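You operate a simulated robot arm through the tools that you are given. There is no shell and no other tool. Be economical: measure what you need, move in short steps, check, and stop when the job is done.

Carry out the task below with a simulated robot arm. There is one attempt and no reset: what you move stays moved.

TASK
Fit the empty grey spool and wind off scored wire till clean wire shows at the guide.
Fine: brake off to wind, on again after; stop within a hand's length; the full beige spool stays.

Only the result counts: the job must be done as asked and must still hold three seconds after the hand-in. Knocking over, shifting, dropping, spilling or breaking anything else fails it.

THE ROBOT
A 7-joint arm with a two-finger parallel gripper, fixed in place. Base frame: the origin is at the foot of the arm, x ahead of it, y to its left, z up; the work surface is at about z = 0.8. Lengths are in m, angles in degrees, forces in N, time in s.
With the tool pointing down near the work surface it reaches from about 0.3 to 0.7 m from the base axis. Its first joint turns from -66.0 to 66.0 degrees. Payload 1.57 kg.
The TCP is the grasp point between the finger pads, 0.03 m short of the fingertips. In the tool frame z runs along the fingers and y along their closing line. The gripper opens to 0.11 m. The fingers are 0.024 m wide and 0.012 m thick; the gripper's body (0.048 by 0.112 m) begins 0.078 m behind the TCP.
Orientation is that of the tool frame in the base frame, as a unit quaternion [w, x, y, z]. With the fingers straight down and closing along the base's y, the tool's x points along the base's -x, its y along +y and its z along -z.

THE INTERFACE
- The arm moves only by the tool send_rows. Its argument "series" is a list of rows, each an object of numbers (a shift or turn left out is 0, a gripper value left out holds the last): "ax", "ay", "az": the turn, a rotation vector about the base's x, y, z in units of 120 degrees (1.0 is 120 degrees); "x", "y", "z": the shift along the base's x, y, z in units of 100 mm (1.0 is 100 mm); "gripper": the opening, from 0 (shut) to 1 (fully open). In form: [{"ax": .., "ay": .., "az": .., "x": .., "y": .., "z": .., "gripper": ..}, ...]. A call has 1 to 8 rows; each row is the pose to reach, as a shift and turn from the pose commanded when the call began. A call with a number of a shift or a turn outside -1 to 1 is refused whole. Each row takes 0.2 s and may step no farther than 0.05 m and 8.6 degrees from the row before; otherwise, or with a gripper value out of range, the whole call is refused. Where a pose cannot be reached the arm comes as near as it can. A force on the tool above 40 N (or 10 N above the force at the start of the call, whichever is more), or a blocked arm, ends the call early, and 0.2 s more pass. The fingers move at their own pace (about 0.108 m/s each) and stop on an object; they squeeze with about 32 N. The grip force told is the motor's: it shows also when the fingers shut on nothing. Time passes only in rows, and 0.2 s behind the last, so rows that repeat a pose let the fingers close. It gives the time, the measured TCP pose, the force on the tool (base axes), the opening and the grip force at its end, in the units of the frame above (readings bear some noise), with the torque about the TCP (base axes, N m) and any sound that the robot's microphone picked up, and new pictures: "show" is both (left out), scene, wrist or none.
- Cameras (640 x 400 px; columns grow to the right, rows downward): "scene" is fixed at [0.1598, -0.3896, 1.3945]; the picture's right is [0.81, -0.58, 0.00], its down [-0.38, -0.52, -0.76] and it looks along [0.45, 0.62, -0.64] (base axes); focal length 345 px, centre (320, 200). "wrist" rides on the gripper at [0.07, 0.016, -0.141] in the tool frame; the picture's right is [-0.23, 0.97, 0.00], its down [-0.86, -0.20, -0.48] and it looks along [-0.47, -0.11, 0.88] (tool axes); focal length 222 px, centre (320, 200). There is no depth. A picture from a camera that has moved, and an enlarged one, comes with that camera's place and axes in the base frame and with its lens.
- inspect(camera, box): a new picture of the part [left, top, right, bottom] of that camera's present view, enlarged. No time passes.
- sign_off(): hands the job in; it is judged then, once.

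Work in short steps. Places have to be worked out from the pictures, the camera data and where the tool is seen: move nearer, look again, correct. Check each grasp and each placing, and mend what went wrong. You have 120 turns and 200 pictures in all, those below and enlarged ones among them. Open the gripper and draw the arm clear of the work before you hand the job in, unless the task says otherwise; then end with one line.

The tools are called by a JSON object that holds its "api" and its "payload". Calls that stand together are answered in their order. send_rows: Moves the arm, as the interface text tells. Its arguments: {"type":"object","properties":{"series":{"type":"array"},"show":{"type":"string","enum":["both","scene","wrist","none"]}},"required":["series"]} The other tools are called the same way: inspect (camera, box) takes an enlarged picture of a part of a camera's view; sign_off () hands the job in.

At the start:

```text
clock: 0.0
eef_pos: [0.4726, -0.1064, 1.1243]
orientation: [0.0, 0.0, 1.0, -0.001]
contact_force: [0.4, 0.1, -0.2]
wrist_torque: [0.0, 0.01, 0.0]
gripper_width: 0.1099
gripper_force: 0.0
```

scene: 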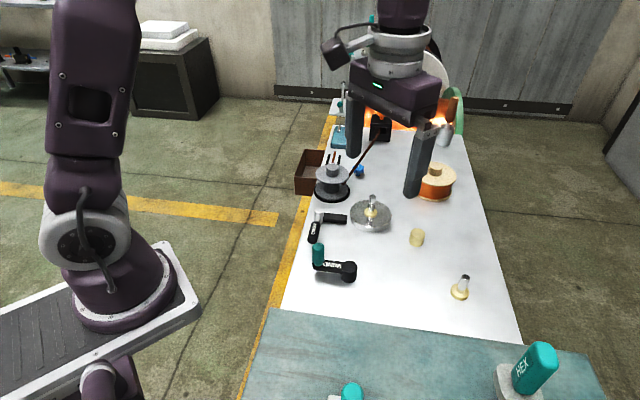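
wrist: 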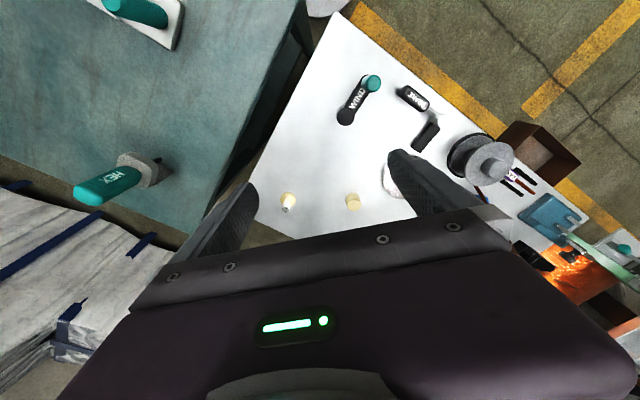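

I'll enlarge the scene view to understand the parts before moving.

{"api": "inspect", "payload": {"camera": "scene", "box": [290, 160, 480, 310]}}

{"api": "inspect", "payload": {"camera": "scene", "box": [290, 50, 480, 200]}}

{"api": "inspect", "payload": {"camera": "wrist", "box": [320, 50, 640, 290]}}

```text
2.67 times, centred on (385, 235) of scene
camera zoom: at [0.1598, -0.3896, 1.3945], right [0.81, -0.58, 0.0], down [-0.38, -0.52, -0.76], along [0.45, 0.62, -0.64], focal length 921 px, centre (147, 107)
```

zoom: 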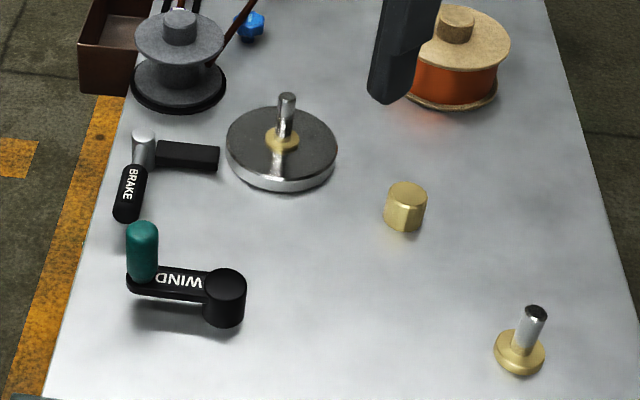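

```text
2.67 times, centred on (385, 125) of scene
camera zoom: at [0.1598, -0.3896, 1.3945], right [0.81, -0.58, 0.0], down [-0.38, -0.52, -0.76], along [0.45, 0.62, -0.64], focal length 921 px, centre (147, 400)
```

zoom: 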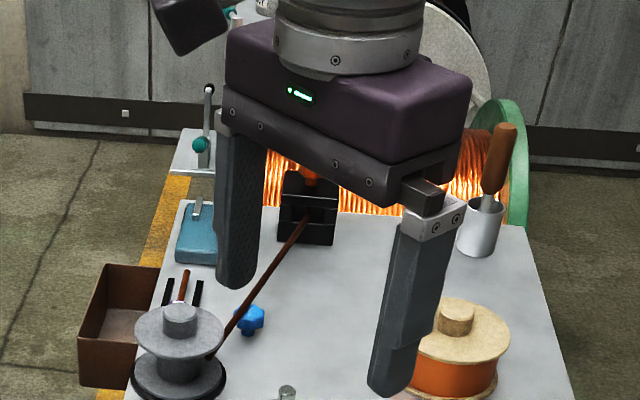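

```text
1.67 times, centred on (480, 170) of wrist
camera zoom: at [0.4028, -0.0885, 1.2659], right [0.23, 0.97, 0.0], down [0.86, -0.2, 0.48], along [0.47, -0.11, -0.88], focal length 370 px, centre (53, 250)
```

zoom: 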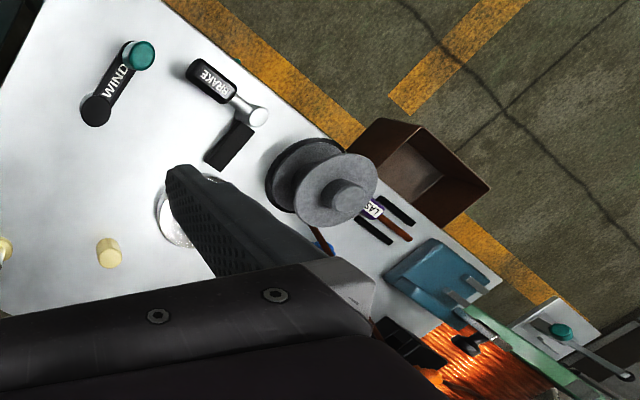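

The wrist camera sees best the area behind the gripper (−x), so I move over the far side of the table, high up, to see the spindle, spool and handles.

{"api": "send_rows", "payload": {"series": [{"x": 0.3, "y": 0.3}, {"x": 0.6, "y": 0.6}, {"x": 0.9, "y": 0.9}, {"x": 1.0, "y": 1.0}, {"x": 1.0, "y": 1.0}]}}

```text
clock: 1.2
eef_pos: [0.5732, -0.0065, 1.1241]
orientation: [0.001, 0.0, 1.0, 0.0]
contact_force: [-0.5, 0.3, 0.6]
wrist_torque: [-0.05, 0.02, 0.01]
gripper_width: 0.11
gripper_force: 0.1
camera wrist: at [0.5032, 0.0104, 1.2653], right [0.23, 0.97, 0.0], down [0.86, -0.2, 0.48], along [0.47, -0.11, -0.88], focal length 222 px, centre (320, 200)
```

scene: 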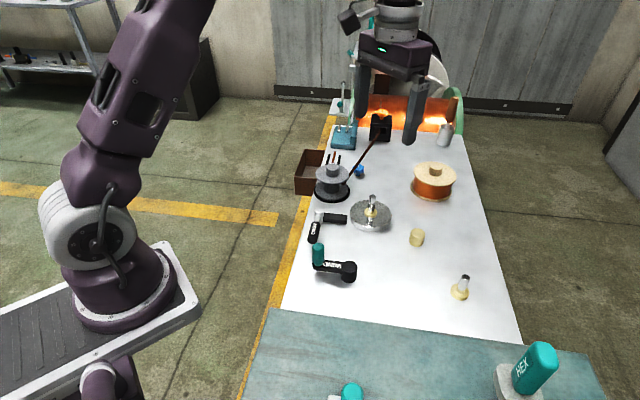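
wrist: 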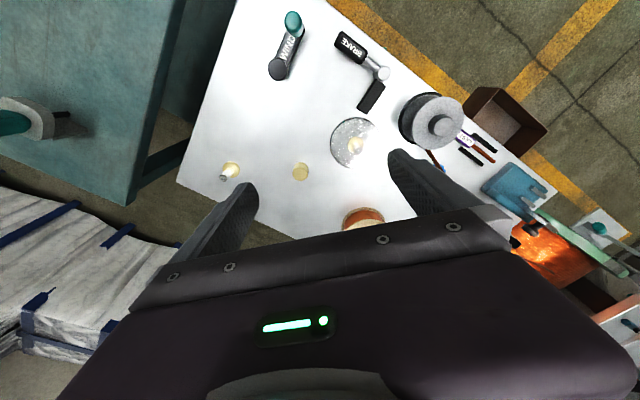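

The arm is out of the way now, so I enlarge both views on the key parts.

{"api": "inspect", "payload": {"camera": "scene", "box": [300, 160, 400, 222]}}

{"api": "inspect", "payload": {"camera": "scene", "box": [320, 90, 480, 190]}}

{"api": "inspect", "payload": {"camera": "wrist", "box": [300, 70, 500, 195]}}

{"api": "inspect", "payload": {"camera": "scene", "box": [390, 150, 490, 310]}}

```text
6.40 times, centred on (350, 191) of scene
camera zoom: at [0.1598, -0.3896, 1.3945], right [0.81, -0.58, 0.0], down [-0.38, -0.52, -0.76], along [0.45, 0.62, -0.64], focal length 2210 px, centre (128, 258)
```

zoom: 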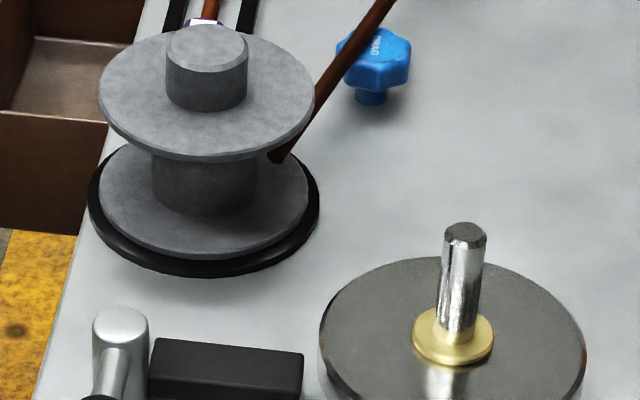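

```text
4.00 times, centred on (400, 140) of scene
camera zoom: at [0.1598, -0.3896, 1.3945], right [0.81, -0.58, 0.0], down [-0.38, -0.52, -0.76], along [0.45, 0.62, -0.64], focal length 1381 px, centre (0, 440)
```

zoom: 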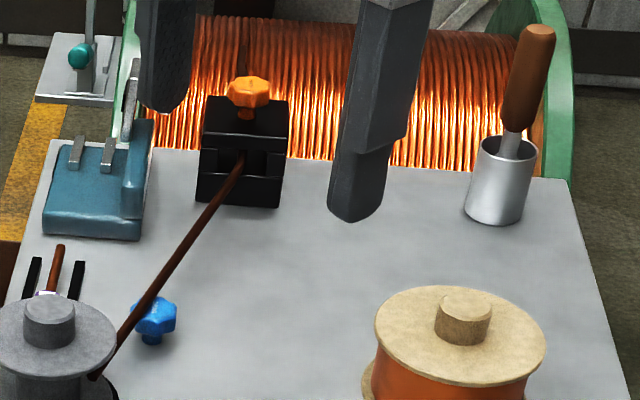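

```text
3.20 times, centred on (400, 132) of wrist
camera zoom: at [0.5032, 0.0104, 1.2653], right [0.23, 0.97, 0.0], down [0.86, -0.2, 0.48], along [0.47, -0.11, -0.88], focal length 711 px, centre (64, 416)
```

zoom: 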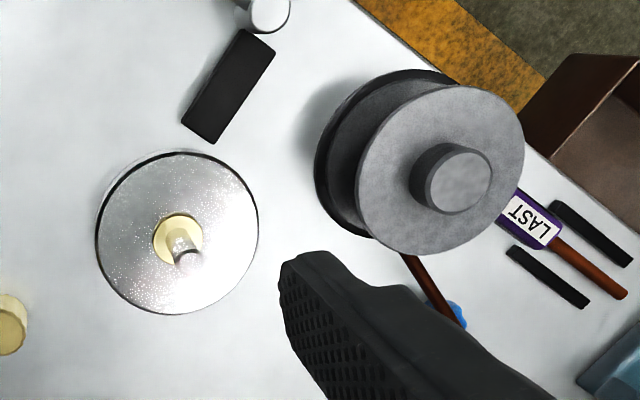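

```text
2.50 times, centred on (440, 230) of scene
camera zoom: at [0.1598, -0.3896, 1.3945], right [0.81, -0.58, 0.0], down [-0.38, -0.52, -0.76], along [0.45, 0.62, -0.64], focal length 863 px, centre (20, 125)
```

zoom: 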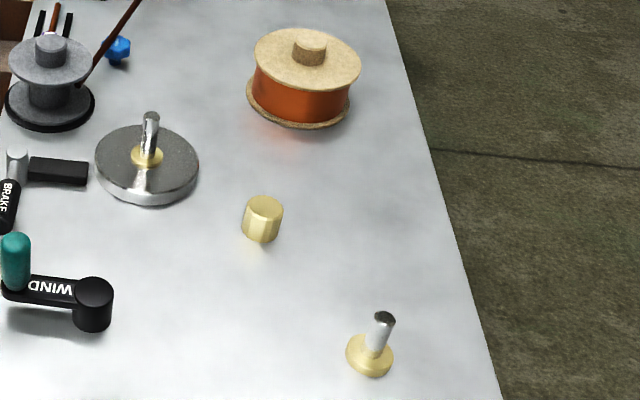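

I zoom on the knob and the label to read them.

{"api": "inspect", "payload": {"camera": "scene", "box": [320, 145, 380, 183]}}

{"api": "inspect", "payload": {"camera": "wrist", "box": [430, 120, 600, 230]}}

{"api": "inspect", "payload": {"camera": "wrist", "box": [250, 0, 400, 115]}}

{"api": "inspect", "payload": {"camera": "scene", "box": [320, 70, 420, 150]}}

```text
10.53 times, centred on (350, 164) of scene
camera zoom: at [0.1598, -0.3896, 1.3945], right [0.81, -0.58, 0.0], down [-0.38, -0.52, -0.76], along [0.45, 0.62, -0.64], focal length 3634 px, centre (4, 579)
```

zoom: 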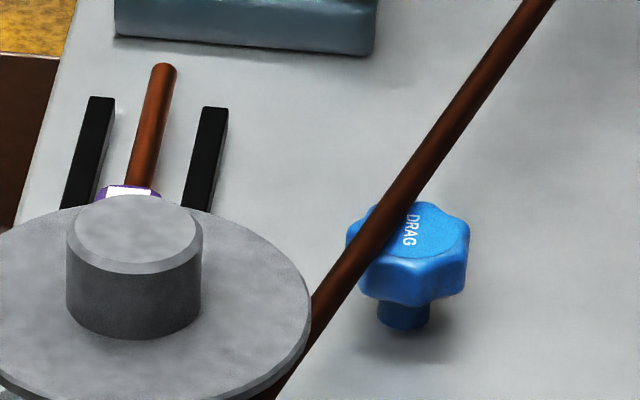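

```text
3.64 times, centred on (515, 175) of wrist
camera zoom: at [0.5032, 0.0104, 1.2653], right [0.23, 0.97, 0.0], down [0.86, -0.2, 0.48], along [0.47, -0.11, -0.88], focal length 808 px, centre (-389, 291)
```

zoom: 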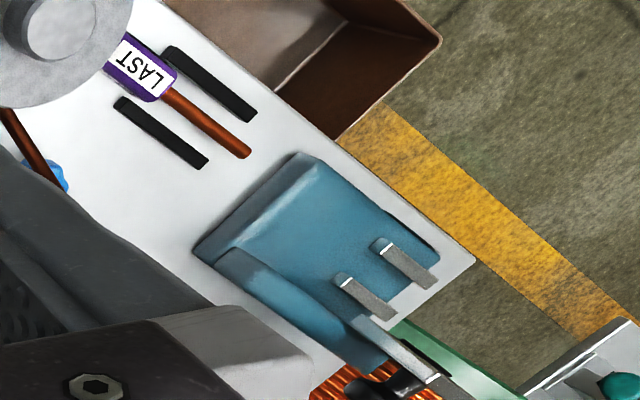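

```text
3.48 times, centred on (325, 58) of wrist
camera zoom: at [0.5032, 0.0104, 1.2653], right [0.23, 0.97, 0.0], down [0.86, -0.2, 0.48], along [0.47, -0.11, -0.88], focal length 773 px, centre (303, 696)
```

zoom: 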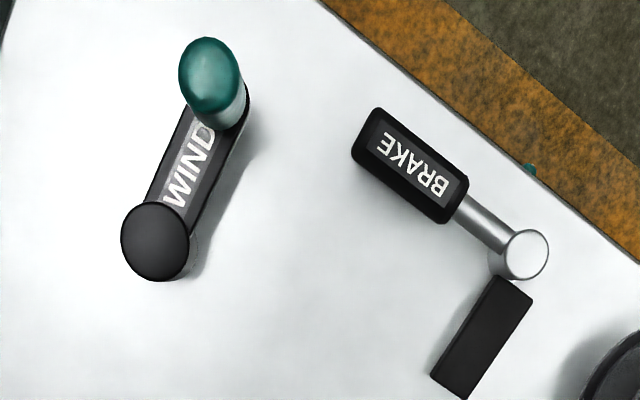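

```text
5.00 times, centred on (370, 110) of scene
camera zoom: at [0.1598, -0.3896, 1.3945], right [0.81, -0.58, 0.0], down [-0.38, -0.52, -0.76], along [0.45, 0.62, -0.64], focal length 1726 px, centre (70, 650)
```

zoom: 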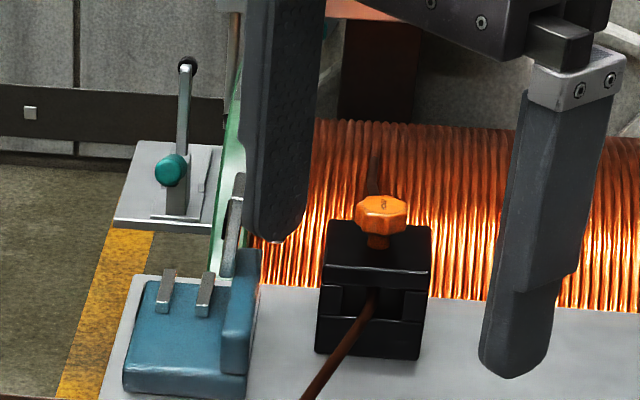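

Triangulated from both views: spool boss top ≈ (0.616, 0.187, 0.891), spindle tip ≈ (0.626, 0.047, 0.885). I move above the spool.

{"api": "send_rows", "payload": {"series": [{"x": 0.15, "y": 0.35, "z": -0.1}, {"x": 0.3, "y": 0.7, "z": -0.2}, {"x": 0.43, "y": 1.0, "z": -0.4}, {"x": 0.43, "y": 1.0, "z": -0.5}], "show": "none"}}

{"api": "send_rows", "payload": {"series": [{"y": 0.4, "z": -0.1}, {"y": 0.8, "z": -0.2}, {"y": 0.935, "z": -0.5}, {"y": 0.935, "z": -0.8}, {"y": 0.935, "z": -1.0}, {"y": 0.935, "z": -1.0}]}}

```text
clock: 2.2
eef_pos: [0.616, 0.0939, 1.0756]
orientation: [0.0, 0.0, 1.0, 0.0]
contact_force: [-0.4, -0.3, -0.2]
wrist_torque: [0.02, 0.02, -0.03]
gripper_width: 0.11
gripper_force: 0.0
```

```text
clock: 3.6
eef_pos: [0.6156, 0.1883, 0.975]
orientation: [0.0, 0.0, 1.0, 0.0]
contact_force: [0.5, -0.3, -0.3]
wrist_torque: [-0.01, 0.0, 0.0]
gripper_width: 0.1099
gripper_force: 0.0
camera wrist: at [0.5451, 0.2052, 1.1154], right [0.23, 0.97, 0.0], down [0.85, -0.2, 0.48], along [0.47, -0.11, -0.88], focal length 222 px, centre (320, 200)
```

scene: 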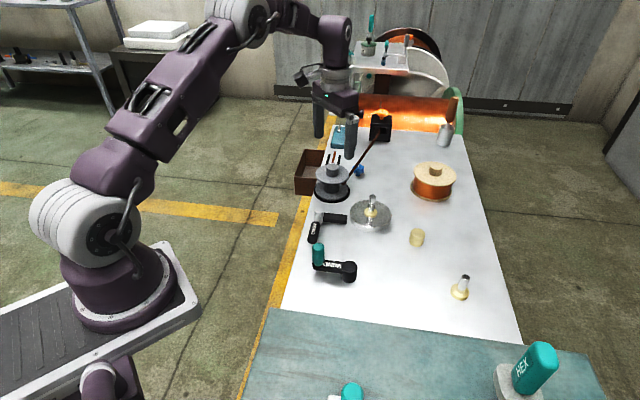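
wrist: 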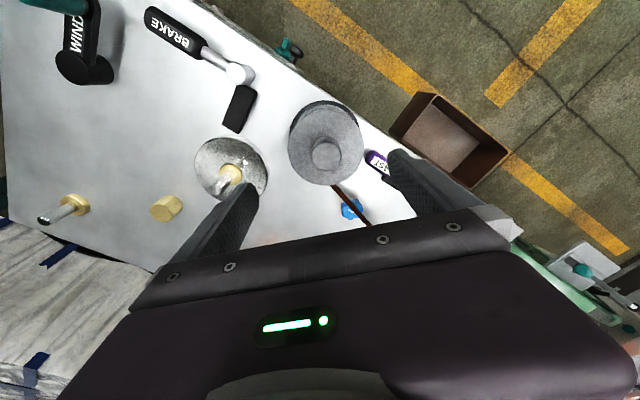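

Boss looks nearly under the TCP, perhaps a few mm further in y. I zoom to fix it.

{"api": "inspect", "payload": {"camera": "wrist", "box": [270, 90, 390, 200]}}

{"api": "inspect", "payload": {"camera": "wrist", "box": [180, 120, 300, 230]}}

```text
3.64 times, centred on (330, 145) of wrist
camera zoom: at [0.5451, 0.2052, 1.1154], right [0.23, 0.97, 0.0], down [0.85, -0.2, 0.48], along [0.47, -0.11, -0.88], focal length 808 px, centre (284, 400)
```

zoom: 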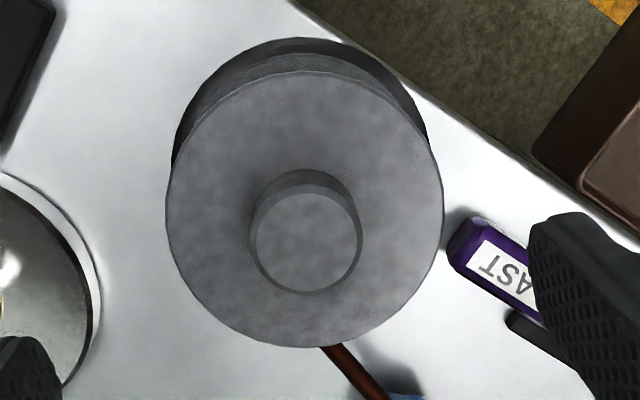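

```text
3.64 times, centred on (240, 175) of wrist
camera zoom: at [0.5451, 0.2052, 1.1154], right [0.23, 0.97, 0.0], down [0.85, -0.2, 0.48], along [0.47, -0.11, -0.88], focal length 808 px, centre (611, 291)
```

zoom: 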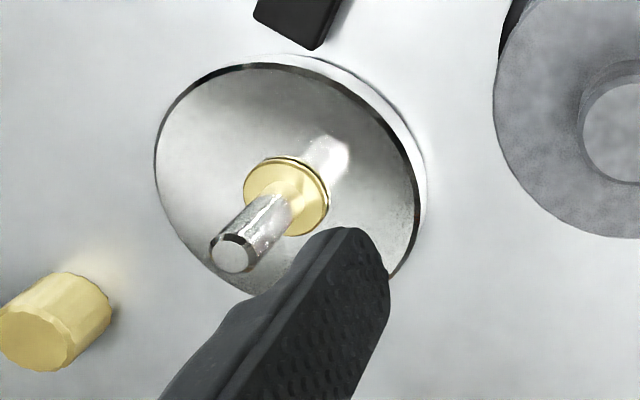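

Refined: boss at (0.6195, 0.1945), top ≈ 0.88; spindle ≈ (0.631, 0.053), tip ≈ 0.872. I centre and lower so the fingertips sit just above the upper flange, then look.

{"api": "send_rows", "payload": {"series": [{"x": 0.04, "y": 0.06, "z": -0.1}, {"x": 0.04, "y": 0.06, "z": -0.4}, {"x": 0.04, "y": 0.06, "z": -0.7}, {"x": 0.04, "y": 0.06, "z": -0.76}, {"x": 0.04, "y": 0.06, "z": -0.76}]}}

{"api": "inspect", "payload": {"camera": "scene", "box": [300, 110, 400, 210]}}

```text
clock: 4.8
eef_pos: [0.6188, 0.1945, 0.8991]
orientation: [0.0, 0.0, 1.0, -0.001]
contact_force: [0.2, -0.9, -0.1]
wrist_torque: [0.01, 0.01, 0.02]
gripper_width: 0.11
gripper_force: 0.1
camera wrist: at [0.5489, 0.2112, 1.0404], right [0.23, 0.97, 0.0], down [0.86, -0.2, 0.48], along [0.47, -0.11, -0.88], focal length 222 px, centre (320, 200)
```

scene: 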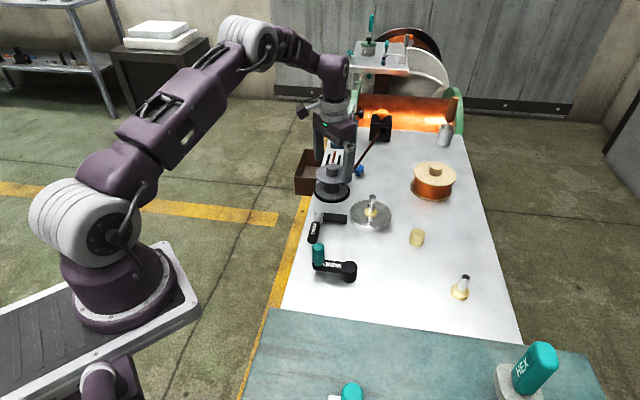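
wrist: 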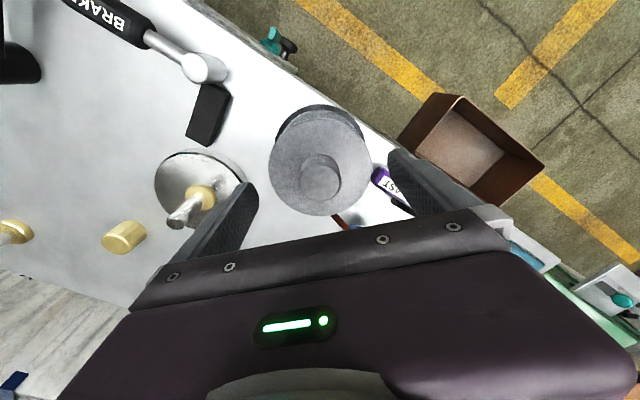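

```text
4.00 times, centred on (350, 160) of scene
camera zoom: at [0.1598, -0.3896, 1.3945], right [0.81, -0.58, 0.0], down [-0.38, -0.52, -0.76], along [0.45, 0.62, -0.64], focal length 1381 px, centre (200, 360)
```

zoom: 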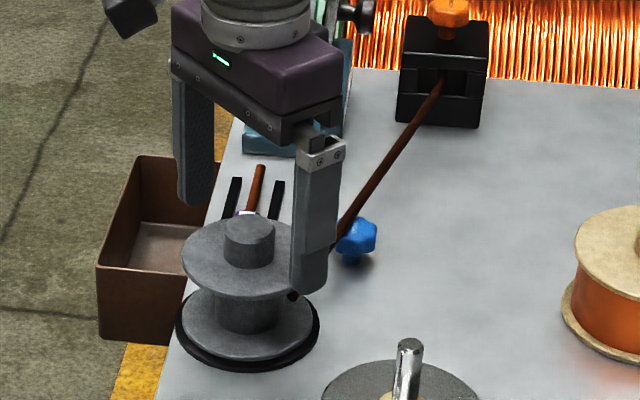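

Fingertips are ~0.869, flange top I judge ≈0.858, boss top ≈0.88. Lower 7 mm more and close on the boss.

{"api": "send_rows", "payload": {"series": [{"x": 0.007, "z": -0.07}, {"x": 0.007, "z": -0.07, "gripper": 0.5}, {"x": 0.007, "z": -0.07, "gripper": 0.0}, {"x": 0.007, "z": -0.07, "gripper": 0.0}, {"x": 0.007, "z": -0.07, "gripper": 0.0}, {"x": 0.007, "z": -0.07, "gripper": 0.0}]}}

{"api": "inspect", "payload": {"camera": "scene", "box": [300, 110, 400, 210]}}

```text
clock: 6.2
eef_pos: [0.6194, 0.1951, 0.8914]
orientation: [0.0, 0.0, 1.0, 0.0]
contact_force: [0.4, 0.0, -1.1]
wrist_torque: [-0.02, 0.03, -0.01]
gripper_width: 0.0328
gripper_force: 32.1
camera wrist: at [0.5496, 0.2113, 1.0332], right [0.23, 0.97, 0.0], down [0.86, -0.2, 0.48], along [0.47, -0.11, -0.88], focal length 222 px, centre (320, 200)
```

scene: 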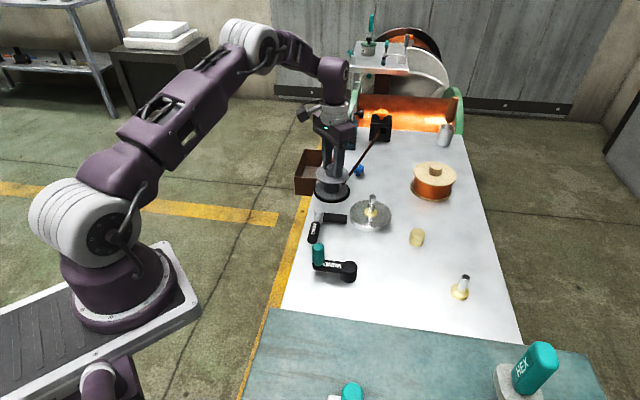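
wrist: 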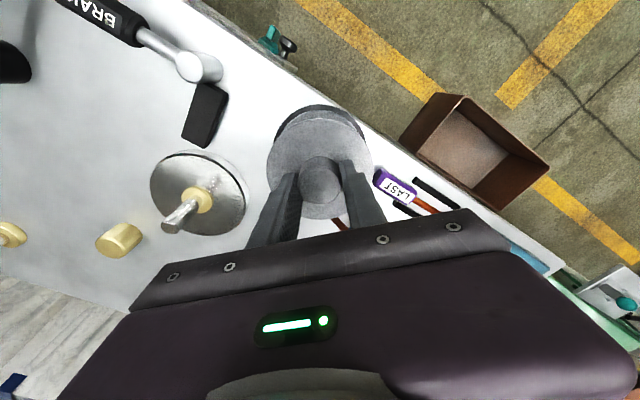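

```text
4.00 times, centred on (350, 160) of scene
camera zoom: at [0.1598, -0.3896, 1.3945], right [0.81, -0.58, 0.0], down [-0.38, -0.52, -0.76], along [0.45, 0.62, -0.64], focal length 1381 px, centre (200, 360)
```

zoom: 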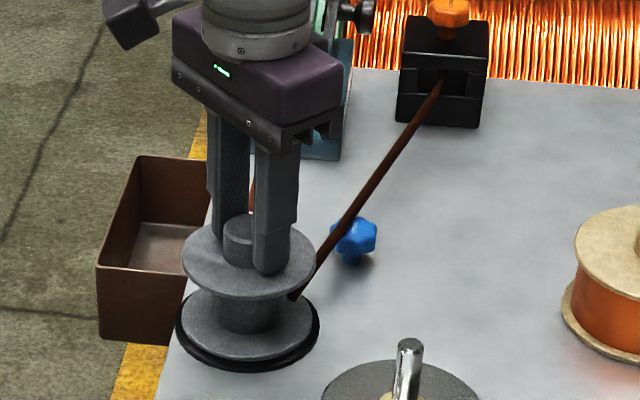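

Boss gripped (33 mm). Lift straight 95 mm.

{"api": "send_rows", "payload": {"series": [{"z": 0.2}, {"z": 0.4}, {"z": 0.6}, {"z": 0.8}, {"z": 0.95}, {"z": 0.95}]}}

{"api": "inspect", "payload": {"camera": "scene", "box": [290, 110, 450, 230]}}

{"api": "inspect", "payload": {"camera": "wrist", "box": [120, 70, 400, 250]}}

```text
clock: 7.6
eef_pos: [0.6207, 0.1951, 0.9865]
orientation: [0.0, 0.0, 1.0, 0.0]
contact_force: [-0.1, -0.7, -1.2]
wrist_torque: [-0.01, 0.01, -0.02]
gripper_width: 0.0329
gripper_force: 31.9
camera wrist: at [0.55, 0.2112, 1.1289], right [0.23, 0.97, 0.0], down [0.86, -0.2, 0.48], along [0.47, -0.11, -0.88], focal length 222 px, centre (320, 200)
```

scene: 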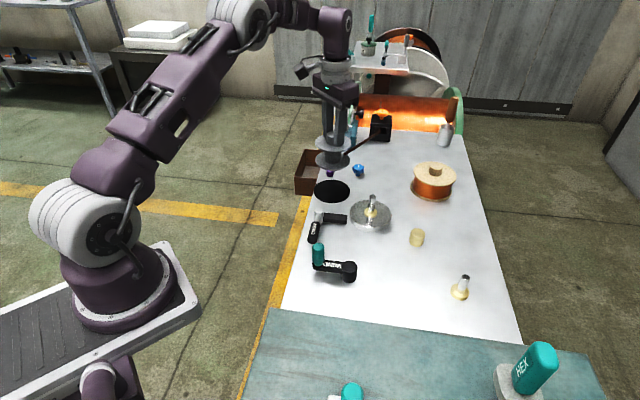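
wrist: 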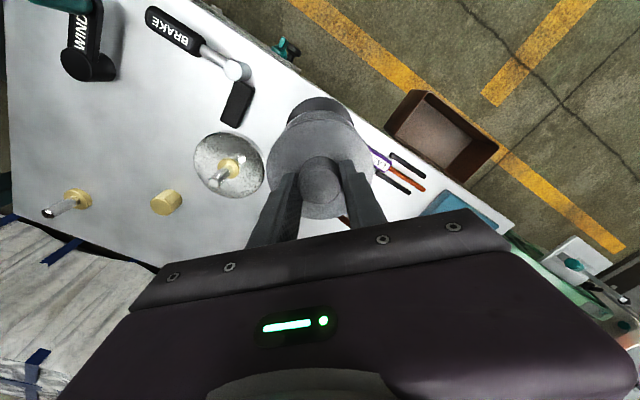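

```text
3.33 times, centred on (370, 170) of scene
camera zoom: at [0.1598, -0.3896, 1.3945], right [0.81, -0.58, 0.0], down [-0.38, -0.52, -0.76], along [0.45, 0.62, -0.64], focal length 1151 px, centre (153, 300)
```

zoom: 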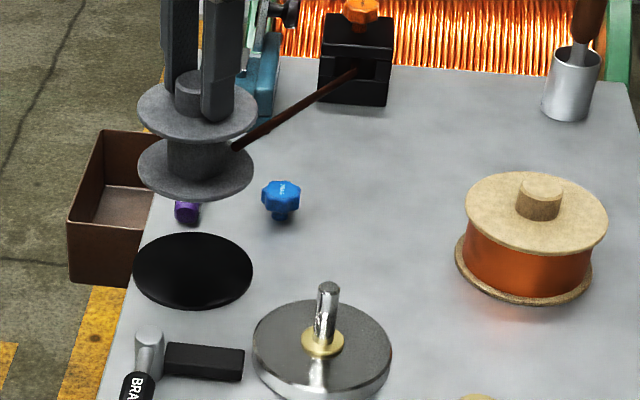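

```text
2.22 times, centred on (260, 160) of wrist
camera zoom: at [0.55, 0.2112, 1.1289], right [0.23, 0.97, 0.0], down [0.86, -0.2, 0.48], along [0.47, -0.11, -0.88], focal length 494 px, centre (453, 289)
```

zoom: 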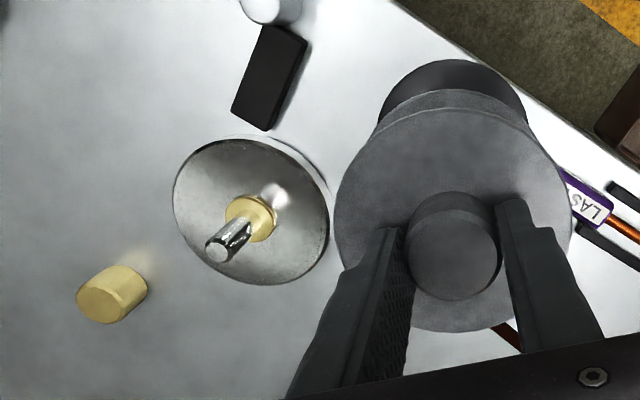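

Spool is up, wire trailing to the guide. I move partway towards the spindle for a closer measurement of its axis.

{"api": "send_rows", "payload": {"series": [{"x": 0.03, "y": -0.2}, {"x": 0.06, "y": -0.4}, {"x": 0.1, "y": -0.6}, {"x": 0.1, "y": -0.8}, {"x": 0.1, "y": -0.8}], "show": "none"}}

{"api": "inspect", "payload": {"camera": "wrist", "box": [180, 70, 400, 230]}}

{"api": "inspect", "payload": {"camera": "scene", "box": [310, 130, 430, 240]}}

```text
clock: 8.8
eef_pos: [0.6286, 0.1137, 0.9857]
orientation: [-0.001, 0.001, 1.0, 0.001]
contact_force: [-0.6, 0.2, -1.9]
wrist_torque: [-0.02, 0.0, 0.02]
gripper_width: 0.0327
gripper_force: 32.4
```

```text
2.50 times, centred on (290, 150) of wrist
camera zoom: at [0.5598, 0.131, 1.1282], right [0.23, 0.97, 0.0], down [0.85, -0.2, 0.48], along [0.47, -0.11, -0.88], focal length 555 px, centre (395, 325)
```

zoom: 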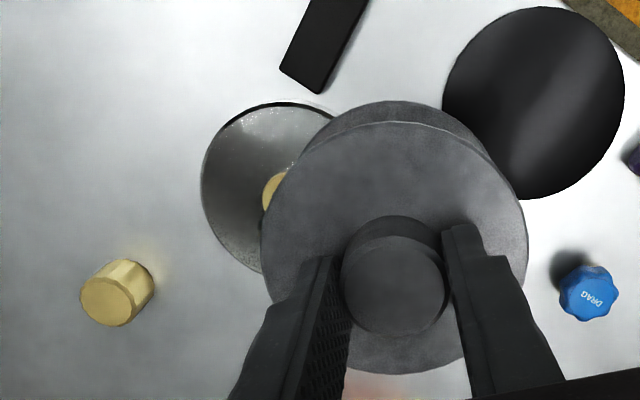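

```text
3.64 times, centred on (370, 185) of scene
camera zoom: at [0.1598, -0.3896, 1.3945], right [0.81, -0.58, 0.0], down [-0.38, -0.52, -0.76], along [0.45, 0.62, -0.64], focal length 1255 px, centre (138, 254)
```

zoom: 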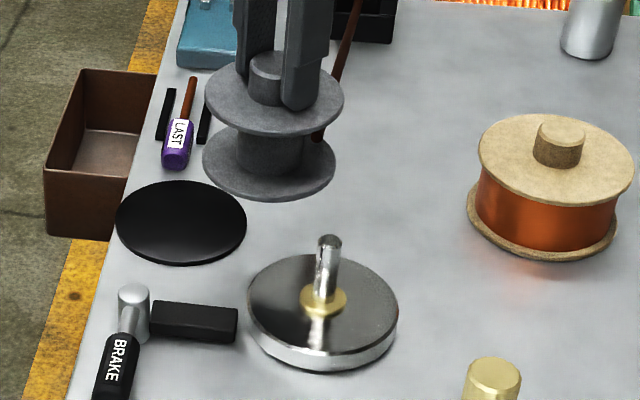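

Spindle axis from all views: ≈(0.631, 0.054), tip z ≈ 0.872. I hover the spool there (bottom ≈ 0.898) and check.

{"api": "send_rows", "payload": {"series": [{"x": 0.01, "y": -0.2}, {"x": 0.024, "y": -0.4}, {"x": 0.024, "y": -0.597}, {"x": 0.024, "y": -0.597}], "show": "none"}}

{"api": "inspect", "payload": {"camera": "scene", "box": [320, 150, 420, 240]}}

{"api": "inspect", "payload": {"camera": "wrist", "box": [230, 70, 430, 230]}}

```text
clock: 9.8
eef_pos: [0.6316, 0.0535, 0.9884]
orientation: [0.0, 0.0, 1.0, 0.0]
contact_force: [0.5, 0.5, -1.5]
wrist_torque: [0.01, -0.01, 0.0]
gripper_width: 0.0328
gripper_force: 32.1
```

```text
4.44 times, centred on (370, 195) of scene
camera zoom: at [0.1598, -0.3896, 1.3945], right [0.81, -0.58, 0.0], down [-0.38, -0.52, -0.76], along [0.45, 0.62, -0.64], focal length 1534 px, centre (98, 222)
```

zoom: 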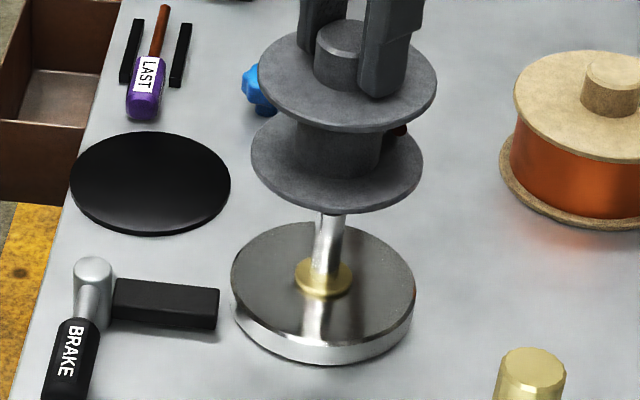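

```text
2.50 times, centred on (330, 150) of wrist
camera zoom: at [0.5629, 0.0707, 1.1297], right [0.23, 0.97, 0.0], down [0.85, -0.2, 0.48], along [0.47, -0.11, -0.88], focal length 555 px, centre (295, 325)
```

zoom: 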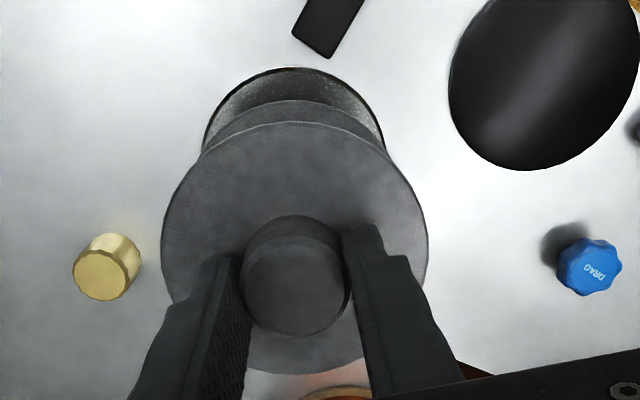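

Alignment looks right in both views. I lower 45 mm, watching forces.

{"api": "send_rows", "payload": {"series": [{"z": -0.1}, {"z": -0.2}, {"z": -0.28}, {"z": -0.36}, {"z": -0.45}, {"z": -0.45}], "show": "none"}}

{"api": "inspect", "payload": {"camera": "scene", "box": [320, 150, 420, 240]}}

```text
clock: 11.2
eef_pos: [0.6322, 0.0548, 0.9423]
orientation: [0.001, 0.0, 1.0, 0.0]
contact_force: [0.7, -1.3, -1.3]
wrist_torque: [-0.18, 0.0, -0.02]
gripper_width: 0.033
gripper_force: 32.1
```

```text
4.44 times, centred on (370, 195) of scene
camera zoom: at [0.1598, -0.3896, 1.3945], right [0.81, -0.58, 0.0], down [-0.38, -0.52, -0.76], along [0.45, 0.62, -0.64], focal length 1534 px, centre (98, 222)
```

zoom: 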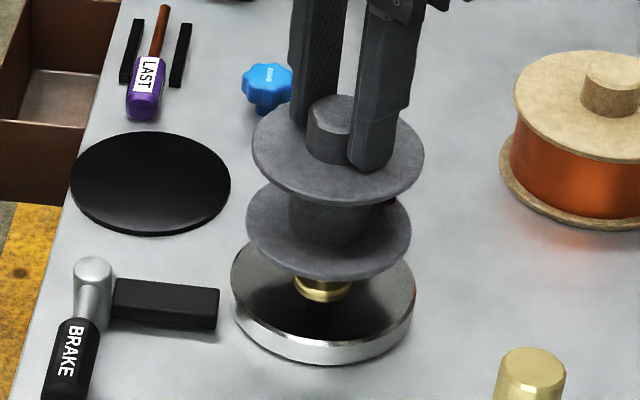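

The spool is on the spindle (bottom ≈0.854, below the tip) with little force. I lower further until it seats.

{"api": "send_rows", "payload": {"series": [{"z": -0.1}, {"z": -0.18}, {"z": -0.24}, {"z": -0.3}, {"z": -0.35}], "show": "none"}}

{"api": "inspect", "payload": {"camera": "scene", "box": [320, 150, 420, 240]}}

```text
clock: 12.4
eef_pos: [0.6318, 0.0541, 0.9085]
orientation: [0.002, 0.0, 1.0, 0.0]
contact_force: [-6.5, -3.2, 31.9]
wrist_torque: [-0.08, 0.62, -0.05]
gripper_width: 0.0334
gripper_force: 32.2
```

```text
4.44 times, centred on (370, 195) of scene
camera zoom: at [0.159, -0.3897, 1.3946], right [0.81, -0.58, 0.0], down [-0.37, -0.52, -0.76], along [0.45, 0.62, -0.64], focal length 1534 px, centre (98, 222)
```

zoom: 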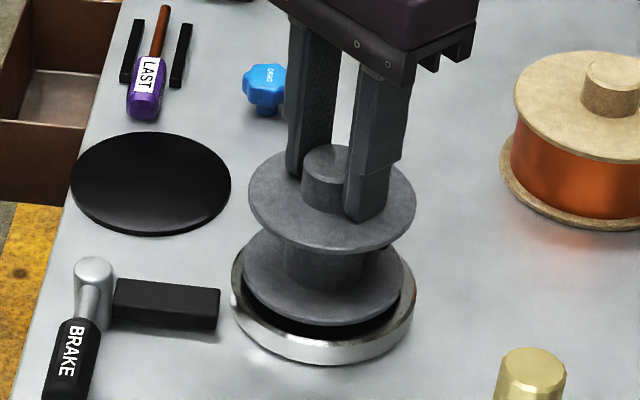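

Force 32 N with the bottom at the collar height: seated. I ease up slightly, open and rise.

{"api": "send_rows", "payload": {"series": [{"z": 0.03}, {"z": 0.03, "gripper": 0.5}, {"z": 0.03, "gripper": 1.0}, {"z": 0.03, "gripper": 1.0}, {"z": 0.4}, {"z": 0.8}, {"z": 1.0}, {"z": 1.0}]}}

{"api": "inspect", "payload": {"camera": "scene", "box": [300, 150, 420, 290]}}

{"api": "inspect", "payload": {"camera": "wrist", "box": [200, 70, 430, 230]}}

```text
clock: 14.2
eef_pos: [0.6328, 0.0543, 1.0063]
orientation: [0.0, 0.0, 1.0, 0.0]
contact_force: [0.4, -0.5, 0.1]
wrist_torque: [-0.04, -0.01, 0.02]
gripper_width: 0.11
gripper_force: 0.0
camera wrist: at [0.5621, 0.0711, 1.1472], right [0.23, 0.97, 0.0], down [0.85, -0.2, 0.48], along [0.47, -0.11, -0.88], focal length 222 px, centre (320, 200)
```

scene: 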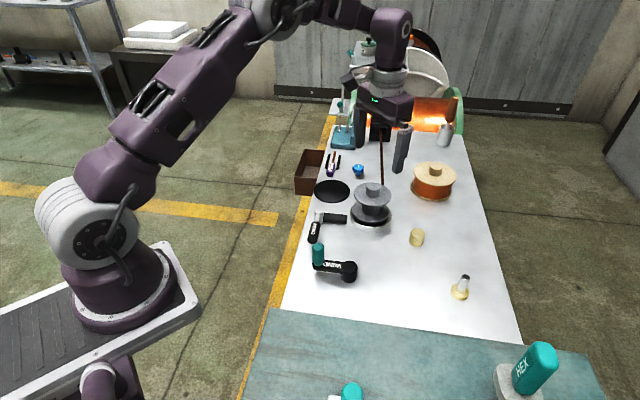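
wrist: 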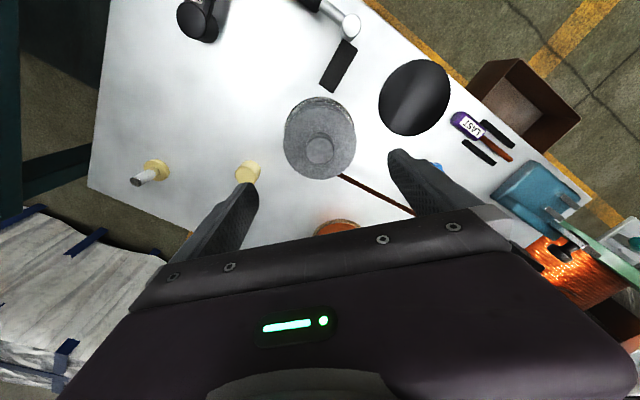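

```text
2.86 times, centred on (360, 220) of scene
camera zoom: at [0.1598, -0.3896, 1.3945], right [0.81, -0.58, 0.0], down [-0.38, -0.52, -0.76], along [0.45, 0.62, -0.64], focal length 986 px, centre (206, 143)
```

zoom: 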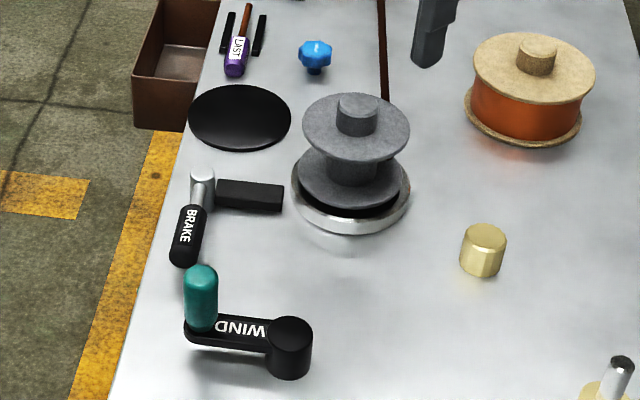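

```text
2.50 times, centred on (315, 150) of wrist
camera zoom: at [0.5621, 0.0711, 1.1472], right [0.23, 0.97, 0.0], down [0.85, -0.2, 0.48], along [0.47, -0.11, -0.88], focal length 555 px, centre (332, 325)
```

zoom: 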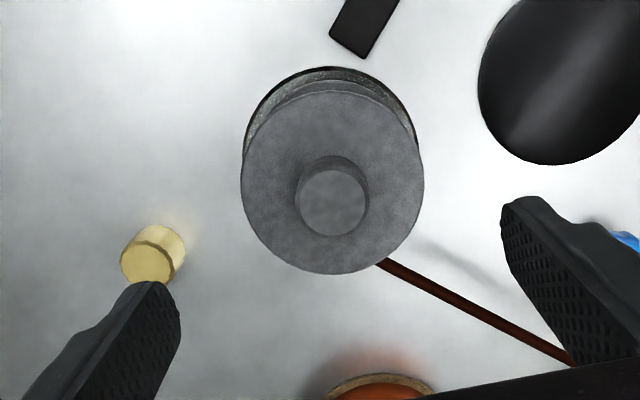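

The spool sits on the spindle. Now I move over the brake/crank area to view these handles closely.

{"api": "send_rows", "payload": {"series": [{"x": -0.2, "y": 0.1}, {"x": -0.5, "y": 0.2}, {"x": -0.8, "y": 0.3}, {"x": -0.8, "y": 0.3}]}}

{"api": "inspect", "payload": {"camera": "wrist", "box": [220, 0, 460, 160]}}

{"api": "inspect", "payload": {"camera": "scene", "box": [295, 190, 375, 290]}}

```text
clock: 15.2
eef_pos: [0.5524, 0.0836, 1.0052]
orientation: [0.0, 0.0, 1.0, -0.001]
contact_force: [-0.4, 0.0, 0.1]
wrist_torque: [0.0, 0.04, 0.01]
gripper_width: 0.11
gripper_force: 0.0
camera wrist: at [0.4827, 0.1006, 1.1467], right [0.23, 0.97, 0.0], down [0.85, -0.2, 0.48], along [0.47, -0.11, -0.88], focal length 222 px, centre (320, 200)
```

scene: 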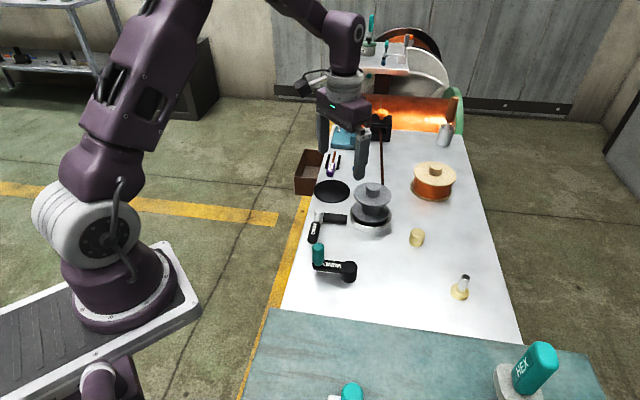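
wrist: 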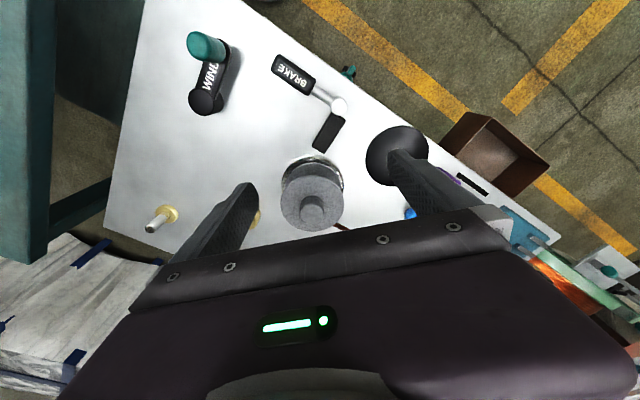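

```text
2.50 times, centred on (340, 80) of wrist
camera zoom: at [0.4827, 0.1006, 1.1467], right [0.23, 0.97, 0.0], down [0.85, -0.2, 0.48], along [0.47, -0.11, -0.88], focal length 555 px, centre (270, 500)
```

zoom: 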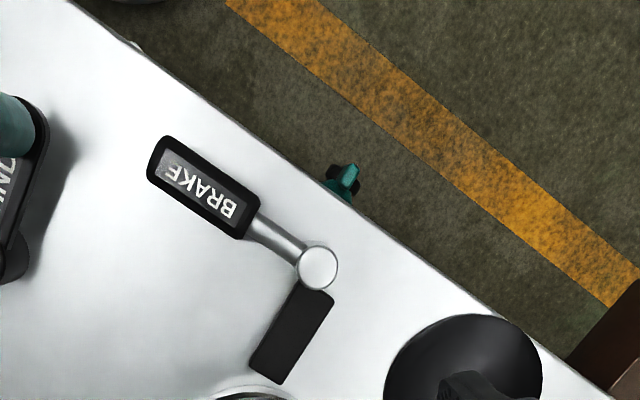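

```text
4.00 times, centred on (335, 240) of scene
camera zoom: at [0.1597, -0.3896, 1.3945], right [0.81, -0.58, 0.0], down [-0.38, -0.52, -0.76], along [0.45, 0.62, -0.64], focal length 1381 px, centre (260, 40)
```

zoom: 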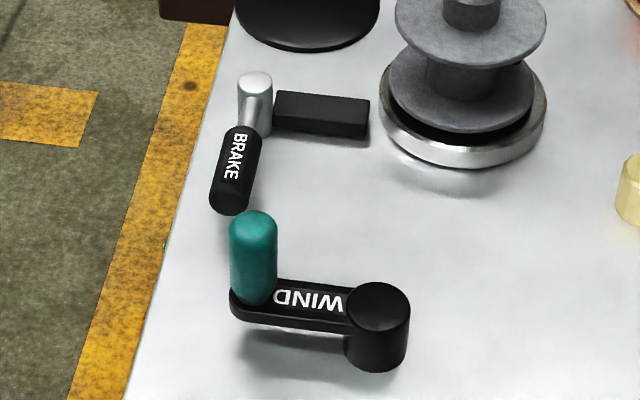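

Triangulated: brake post ≈(0.521, 0.116), brake handle centre ≈(0.474, 0.070), top z ≈0.832; crank pivot ≈(0.479, −0.053), knob ≈(0.432, −0.003), top ≈0.878. I'll straddle the brake handle loosely, so first I go above it and yaw 45°.

{"api": "send_rows", "payload": {"series": [{"x": -0.15, "y": -0.03, "az": 0.065, "gripper": 0.55}, {"x": -0.3, "y": -0.06, "az": 0.13}, {"x": -0.45, "y": -0.1, "az": 0.195}, {"x": -0.6, "y": -0.13, "az": 0.26}, {"x": -0.75, "y": -0.16, "az": 0.325, "z": -0.2}, {"x": -0.81, "y": -0.17, "az": 0.375, "z": -0.5}, {"x": -0.81, "y": -0.17, "az": 0.375, "z": -0.7}, {"x": -0.81, "y": -0.17, "az": 0.375, "z": -0.7}]}}

{"api": "inspect", "payload": {"camera": "scene", "box": [280, 170, 400, 290]}}

```text
clock: 17.0
eef_pos: [0.4708, 0.0691, 0.9376]
orientation: [0.001, -0.383, 0.924, 0.0]
contact_force: [0.1, -0.3, -0.3]
wrist_torque: [0.0, -0.02, -0.02]
gripper_width: 0.0607
gripper_force: 0.1
camera wrist: at [0.4095, 0.0303, 1.0781], right [-0.53, 0.85, 0.0], down [0.75, 0.46, 0.48], along [0.41, 0.25, -0.88], focal length 222 px, centre (320, 200)
```

scene: 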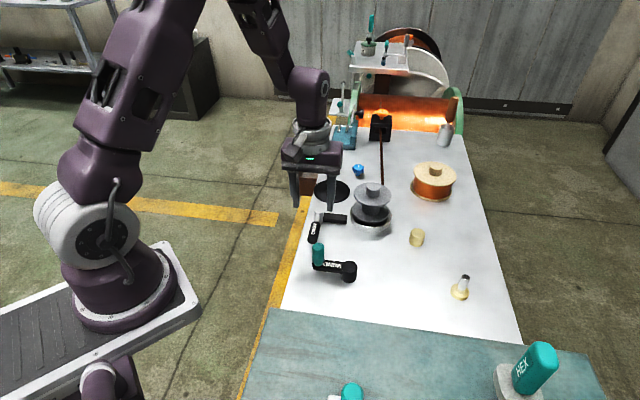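
wrist: 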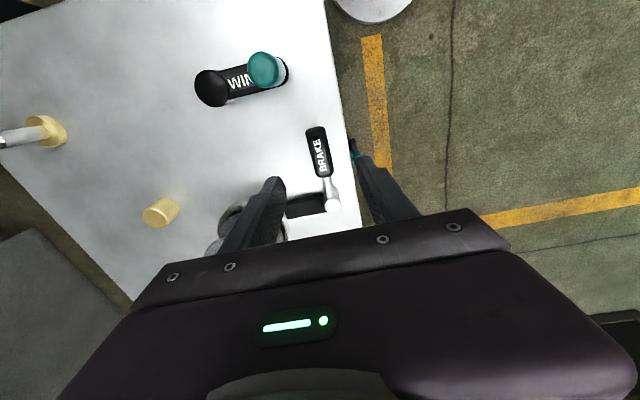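

```text
3.33 times, centred on (340, 230) of scene
camera zoom: at [0.1598, -0.3896, 1.3945], right [0.81, -0.58, 0.0], down [-0.38, -0.52, -0.76], along [0.45, 0.62, -0.64], focal length 1151 px, centre (253, 100)
```

zoom: 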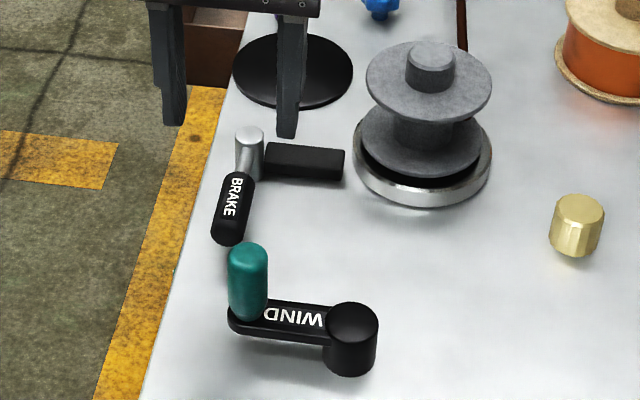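

Handle confirmed at (0.4745, 0.070), lying between the open fingers. Descend to TCP ≈ 0.845.

{"api": "send_rows", "payload": {"series": [{"z": -0.3}, {"z": -0.6}, {"z": -0.8}, {"z": -0.92}, {"z": -0.92}]}}

{"api": "inspect", "payload": {"camera": "scene", "box": [280, 170, 400, 290]}}

```text
clock: 18.2
eef_pos: [0.4712, 0.0685, 0.8439]
orientation: [0.0, -0.383, 0.924, 0.0]
contact_force: [-0.6, 0.1, -0.4]
wrist_torque: [-0.03, 0.01, -0.01]
gripper_width: 0.0606
gripper_force: 0.0
camera wrist: at [0.4106, 0.0308, 0.9847], right [-0.53, 0.85, 0.0], down [0.75, 0.46, 0.48], along [0.41, 0.25, -0.88], focal length 222 px, centre (320, 200)
```

scene: 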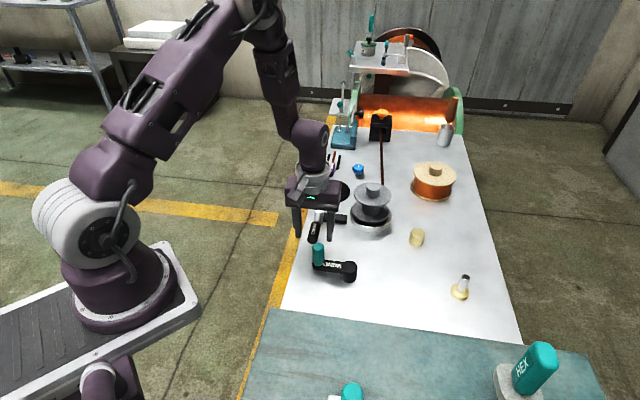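
wrist: 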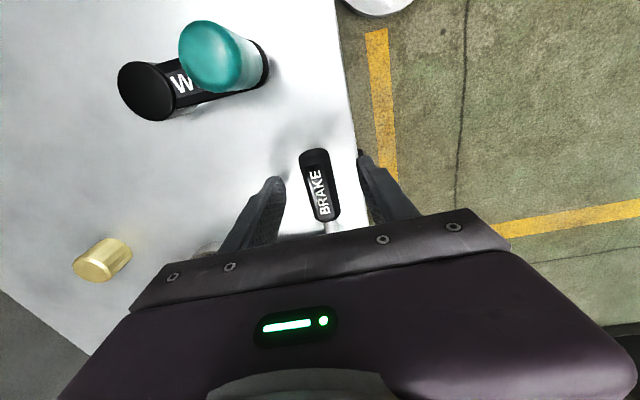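

```text
3.33 times, centred on (340, 230) of scene
camera zoom: at [0.1598, -0.3896, 1.3945], right [0.81, -0.58, 0.0], down [-0.38, -0.52, -0.76], along [0.45, 0.62, -0.64], focal length 1151 px, centre (253, 100)
```

zoom: 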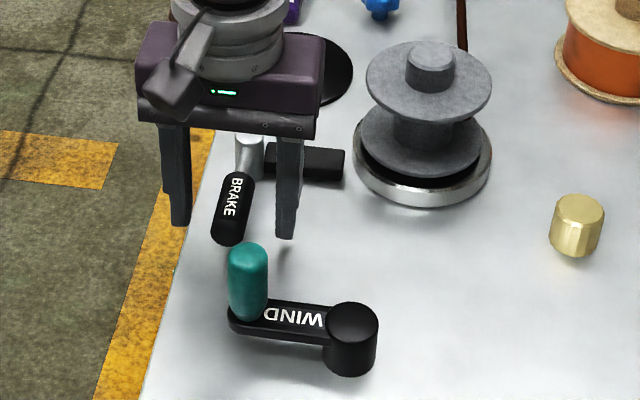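

I try turning the lever away from the disk (clockwise from above, handle toward −x,+y), gently.

{"api": "send_rows", "payload": {"series": [{"x": -0.1, "y": 0.1}, {"x": -0.17, "y": 0.18}, {"x": -0.24, "y": 0.25}, {"x": -0.24, "y": 0.25}]}}

{"api": "inspect", "payload": {"camera": "scene", "box": [280, 170, 400, 290]}}

```text
clock: 19.2
eef_pos: [0.4467, 0.0922, 0.8441]
orientation: [0.0, -0.383, 0.924, 0.0]
contact_force: [0.8, -0.9, 0.2]
wrist_torque: [-0.01, -0.03, -0.01]
gripper_width: 0.0614
gripper_force: 0.2
camera wrist: at [0.3866, 0.0553, 0.9861], right [-0.53, 0.85, 0.0], down [0.75, 0.46, 0.48], along [0.41, 0.25, -0.88], focal length 222 px, centre (320, 200)
```

scene: 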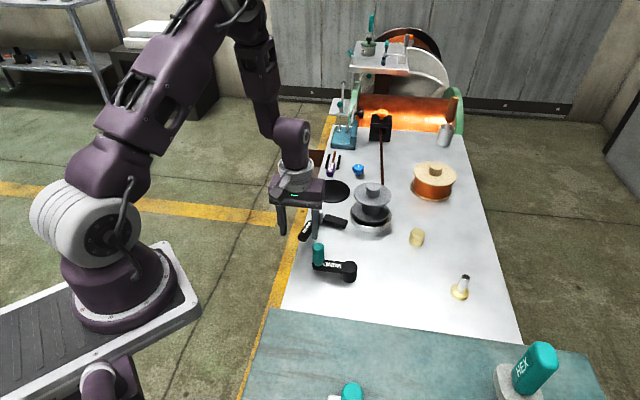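
wrist: 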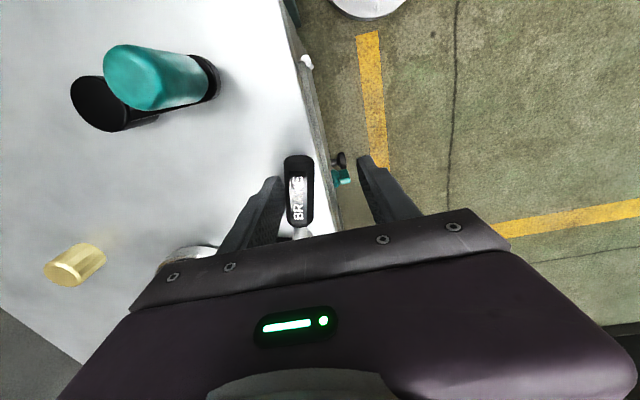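

```text
3.33 times, centred on (340, 230) of scene
camera zoom: at [0.1598, -0.3896, 1.3945], right [0.81, -0.58, 0.0], down [-0.38, -0.52, -0.76], along [0.45, 0.62, -0.64], focal length 1151 px, centre (253, 100)
```

zoom: 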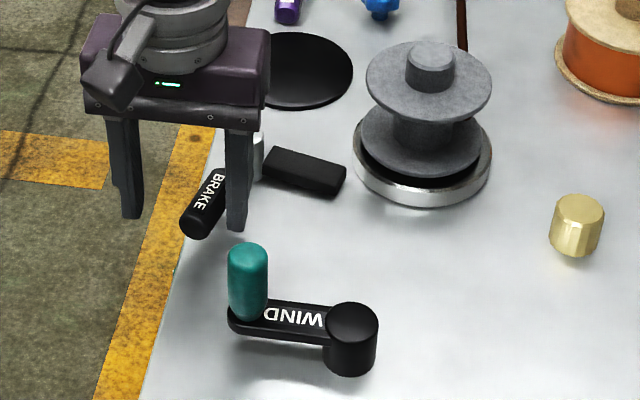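

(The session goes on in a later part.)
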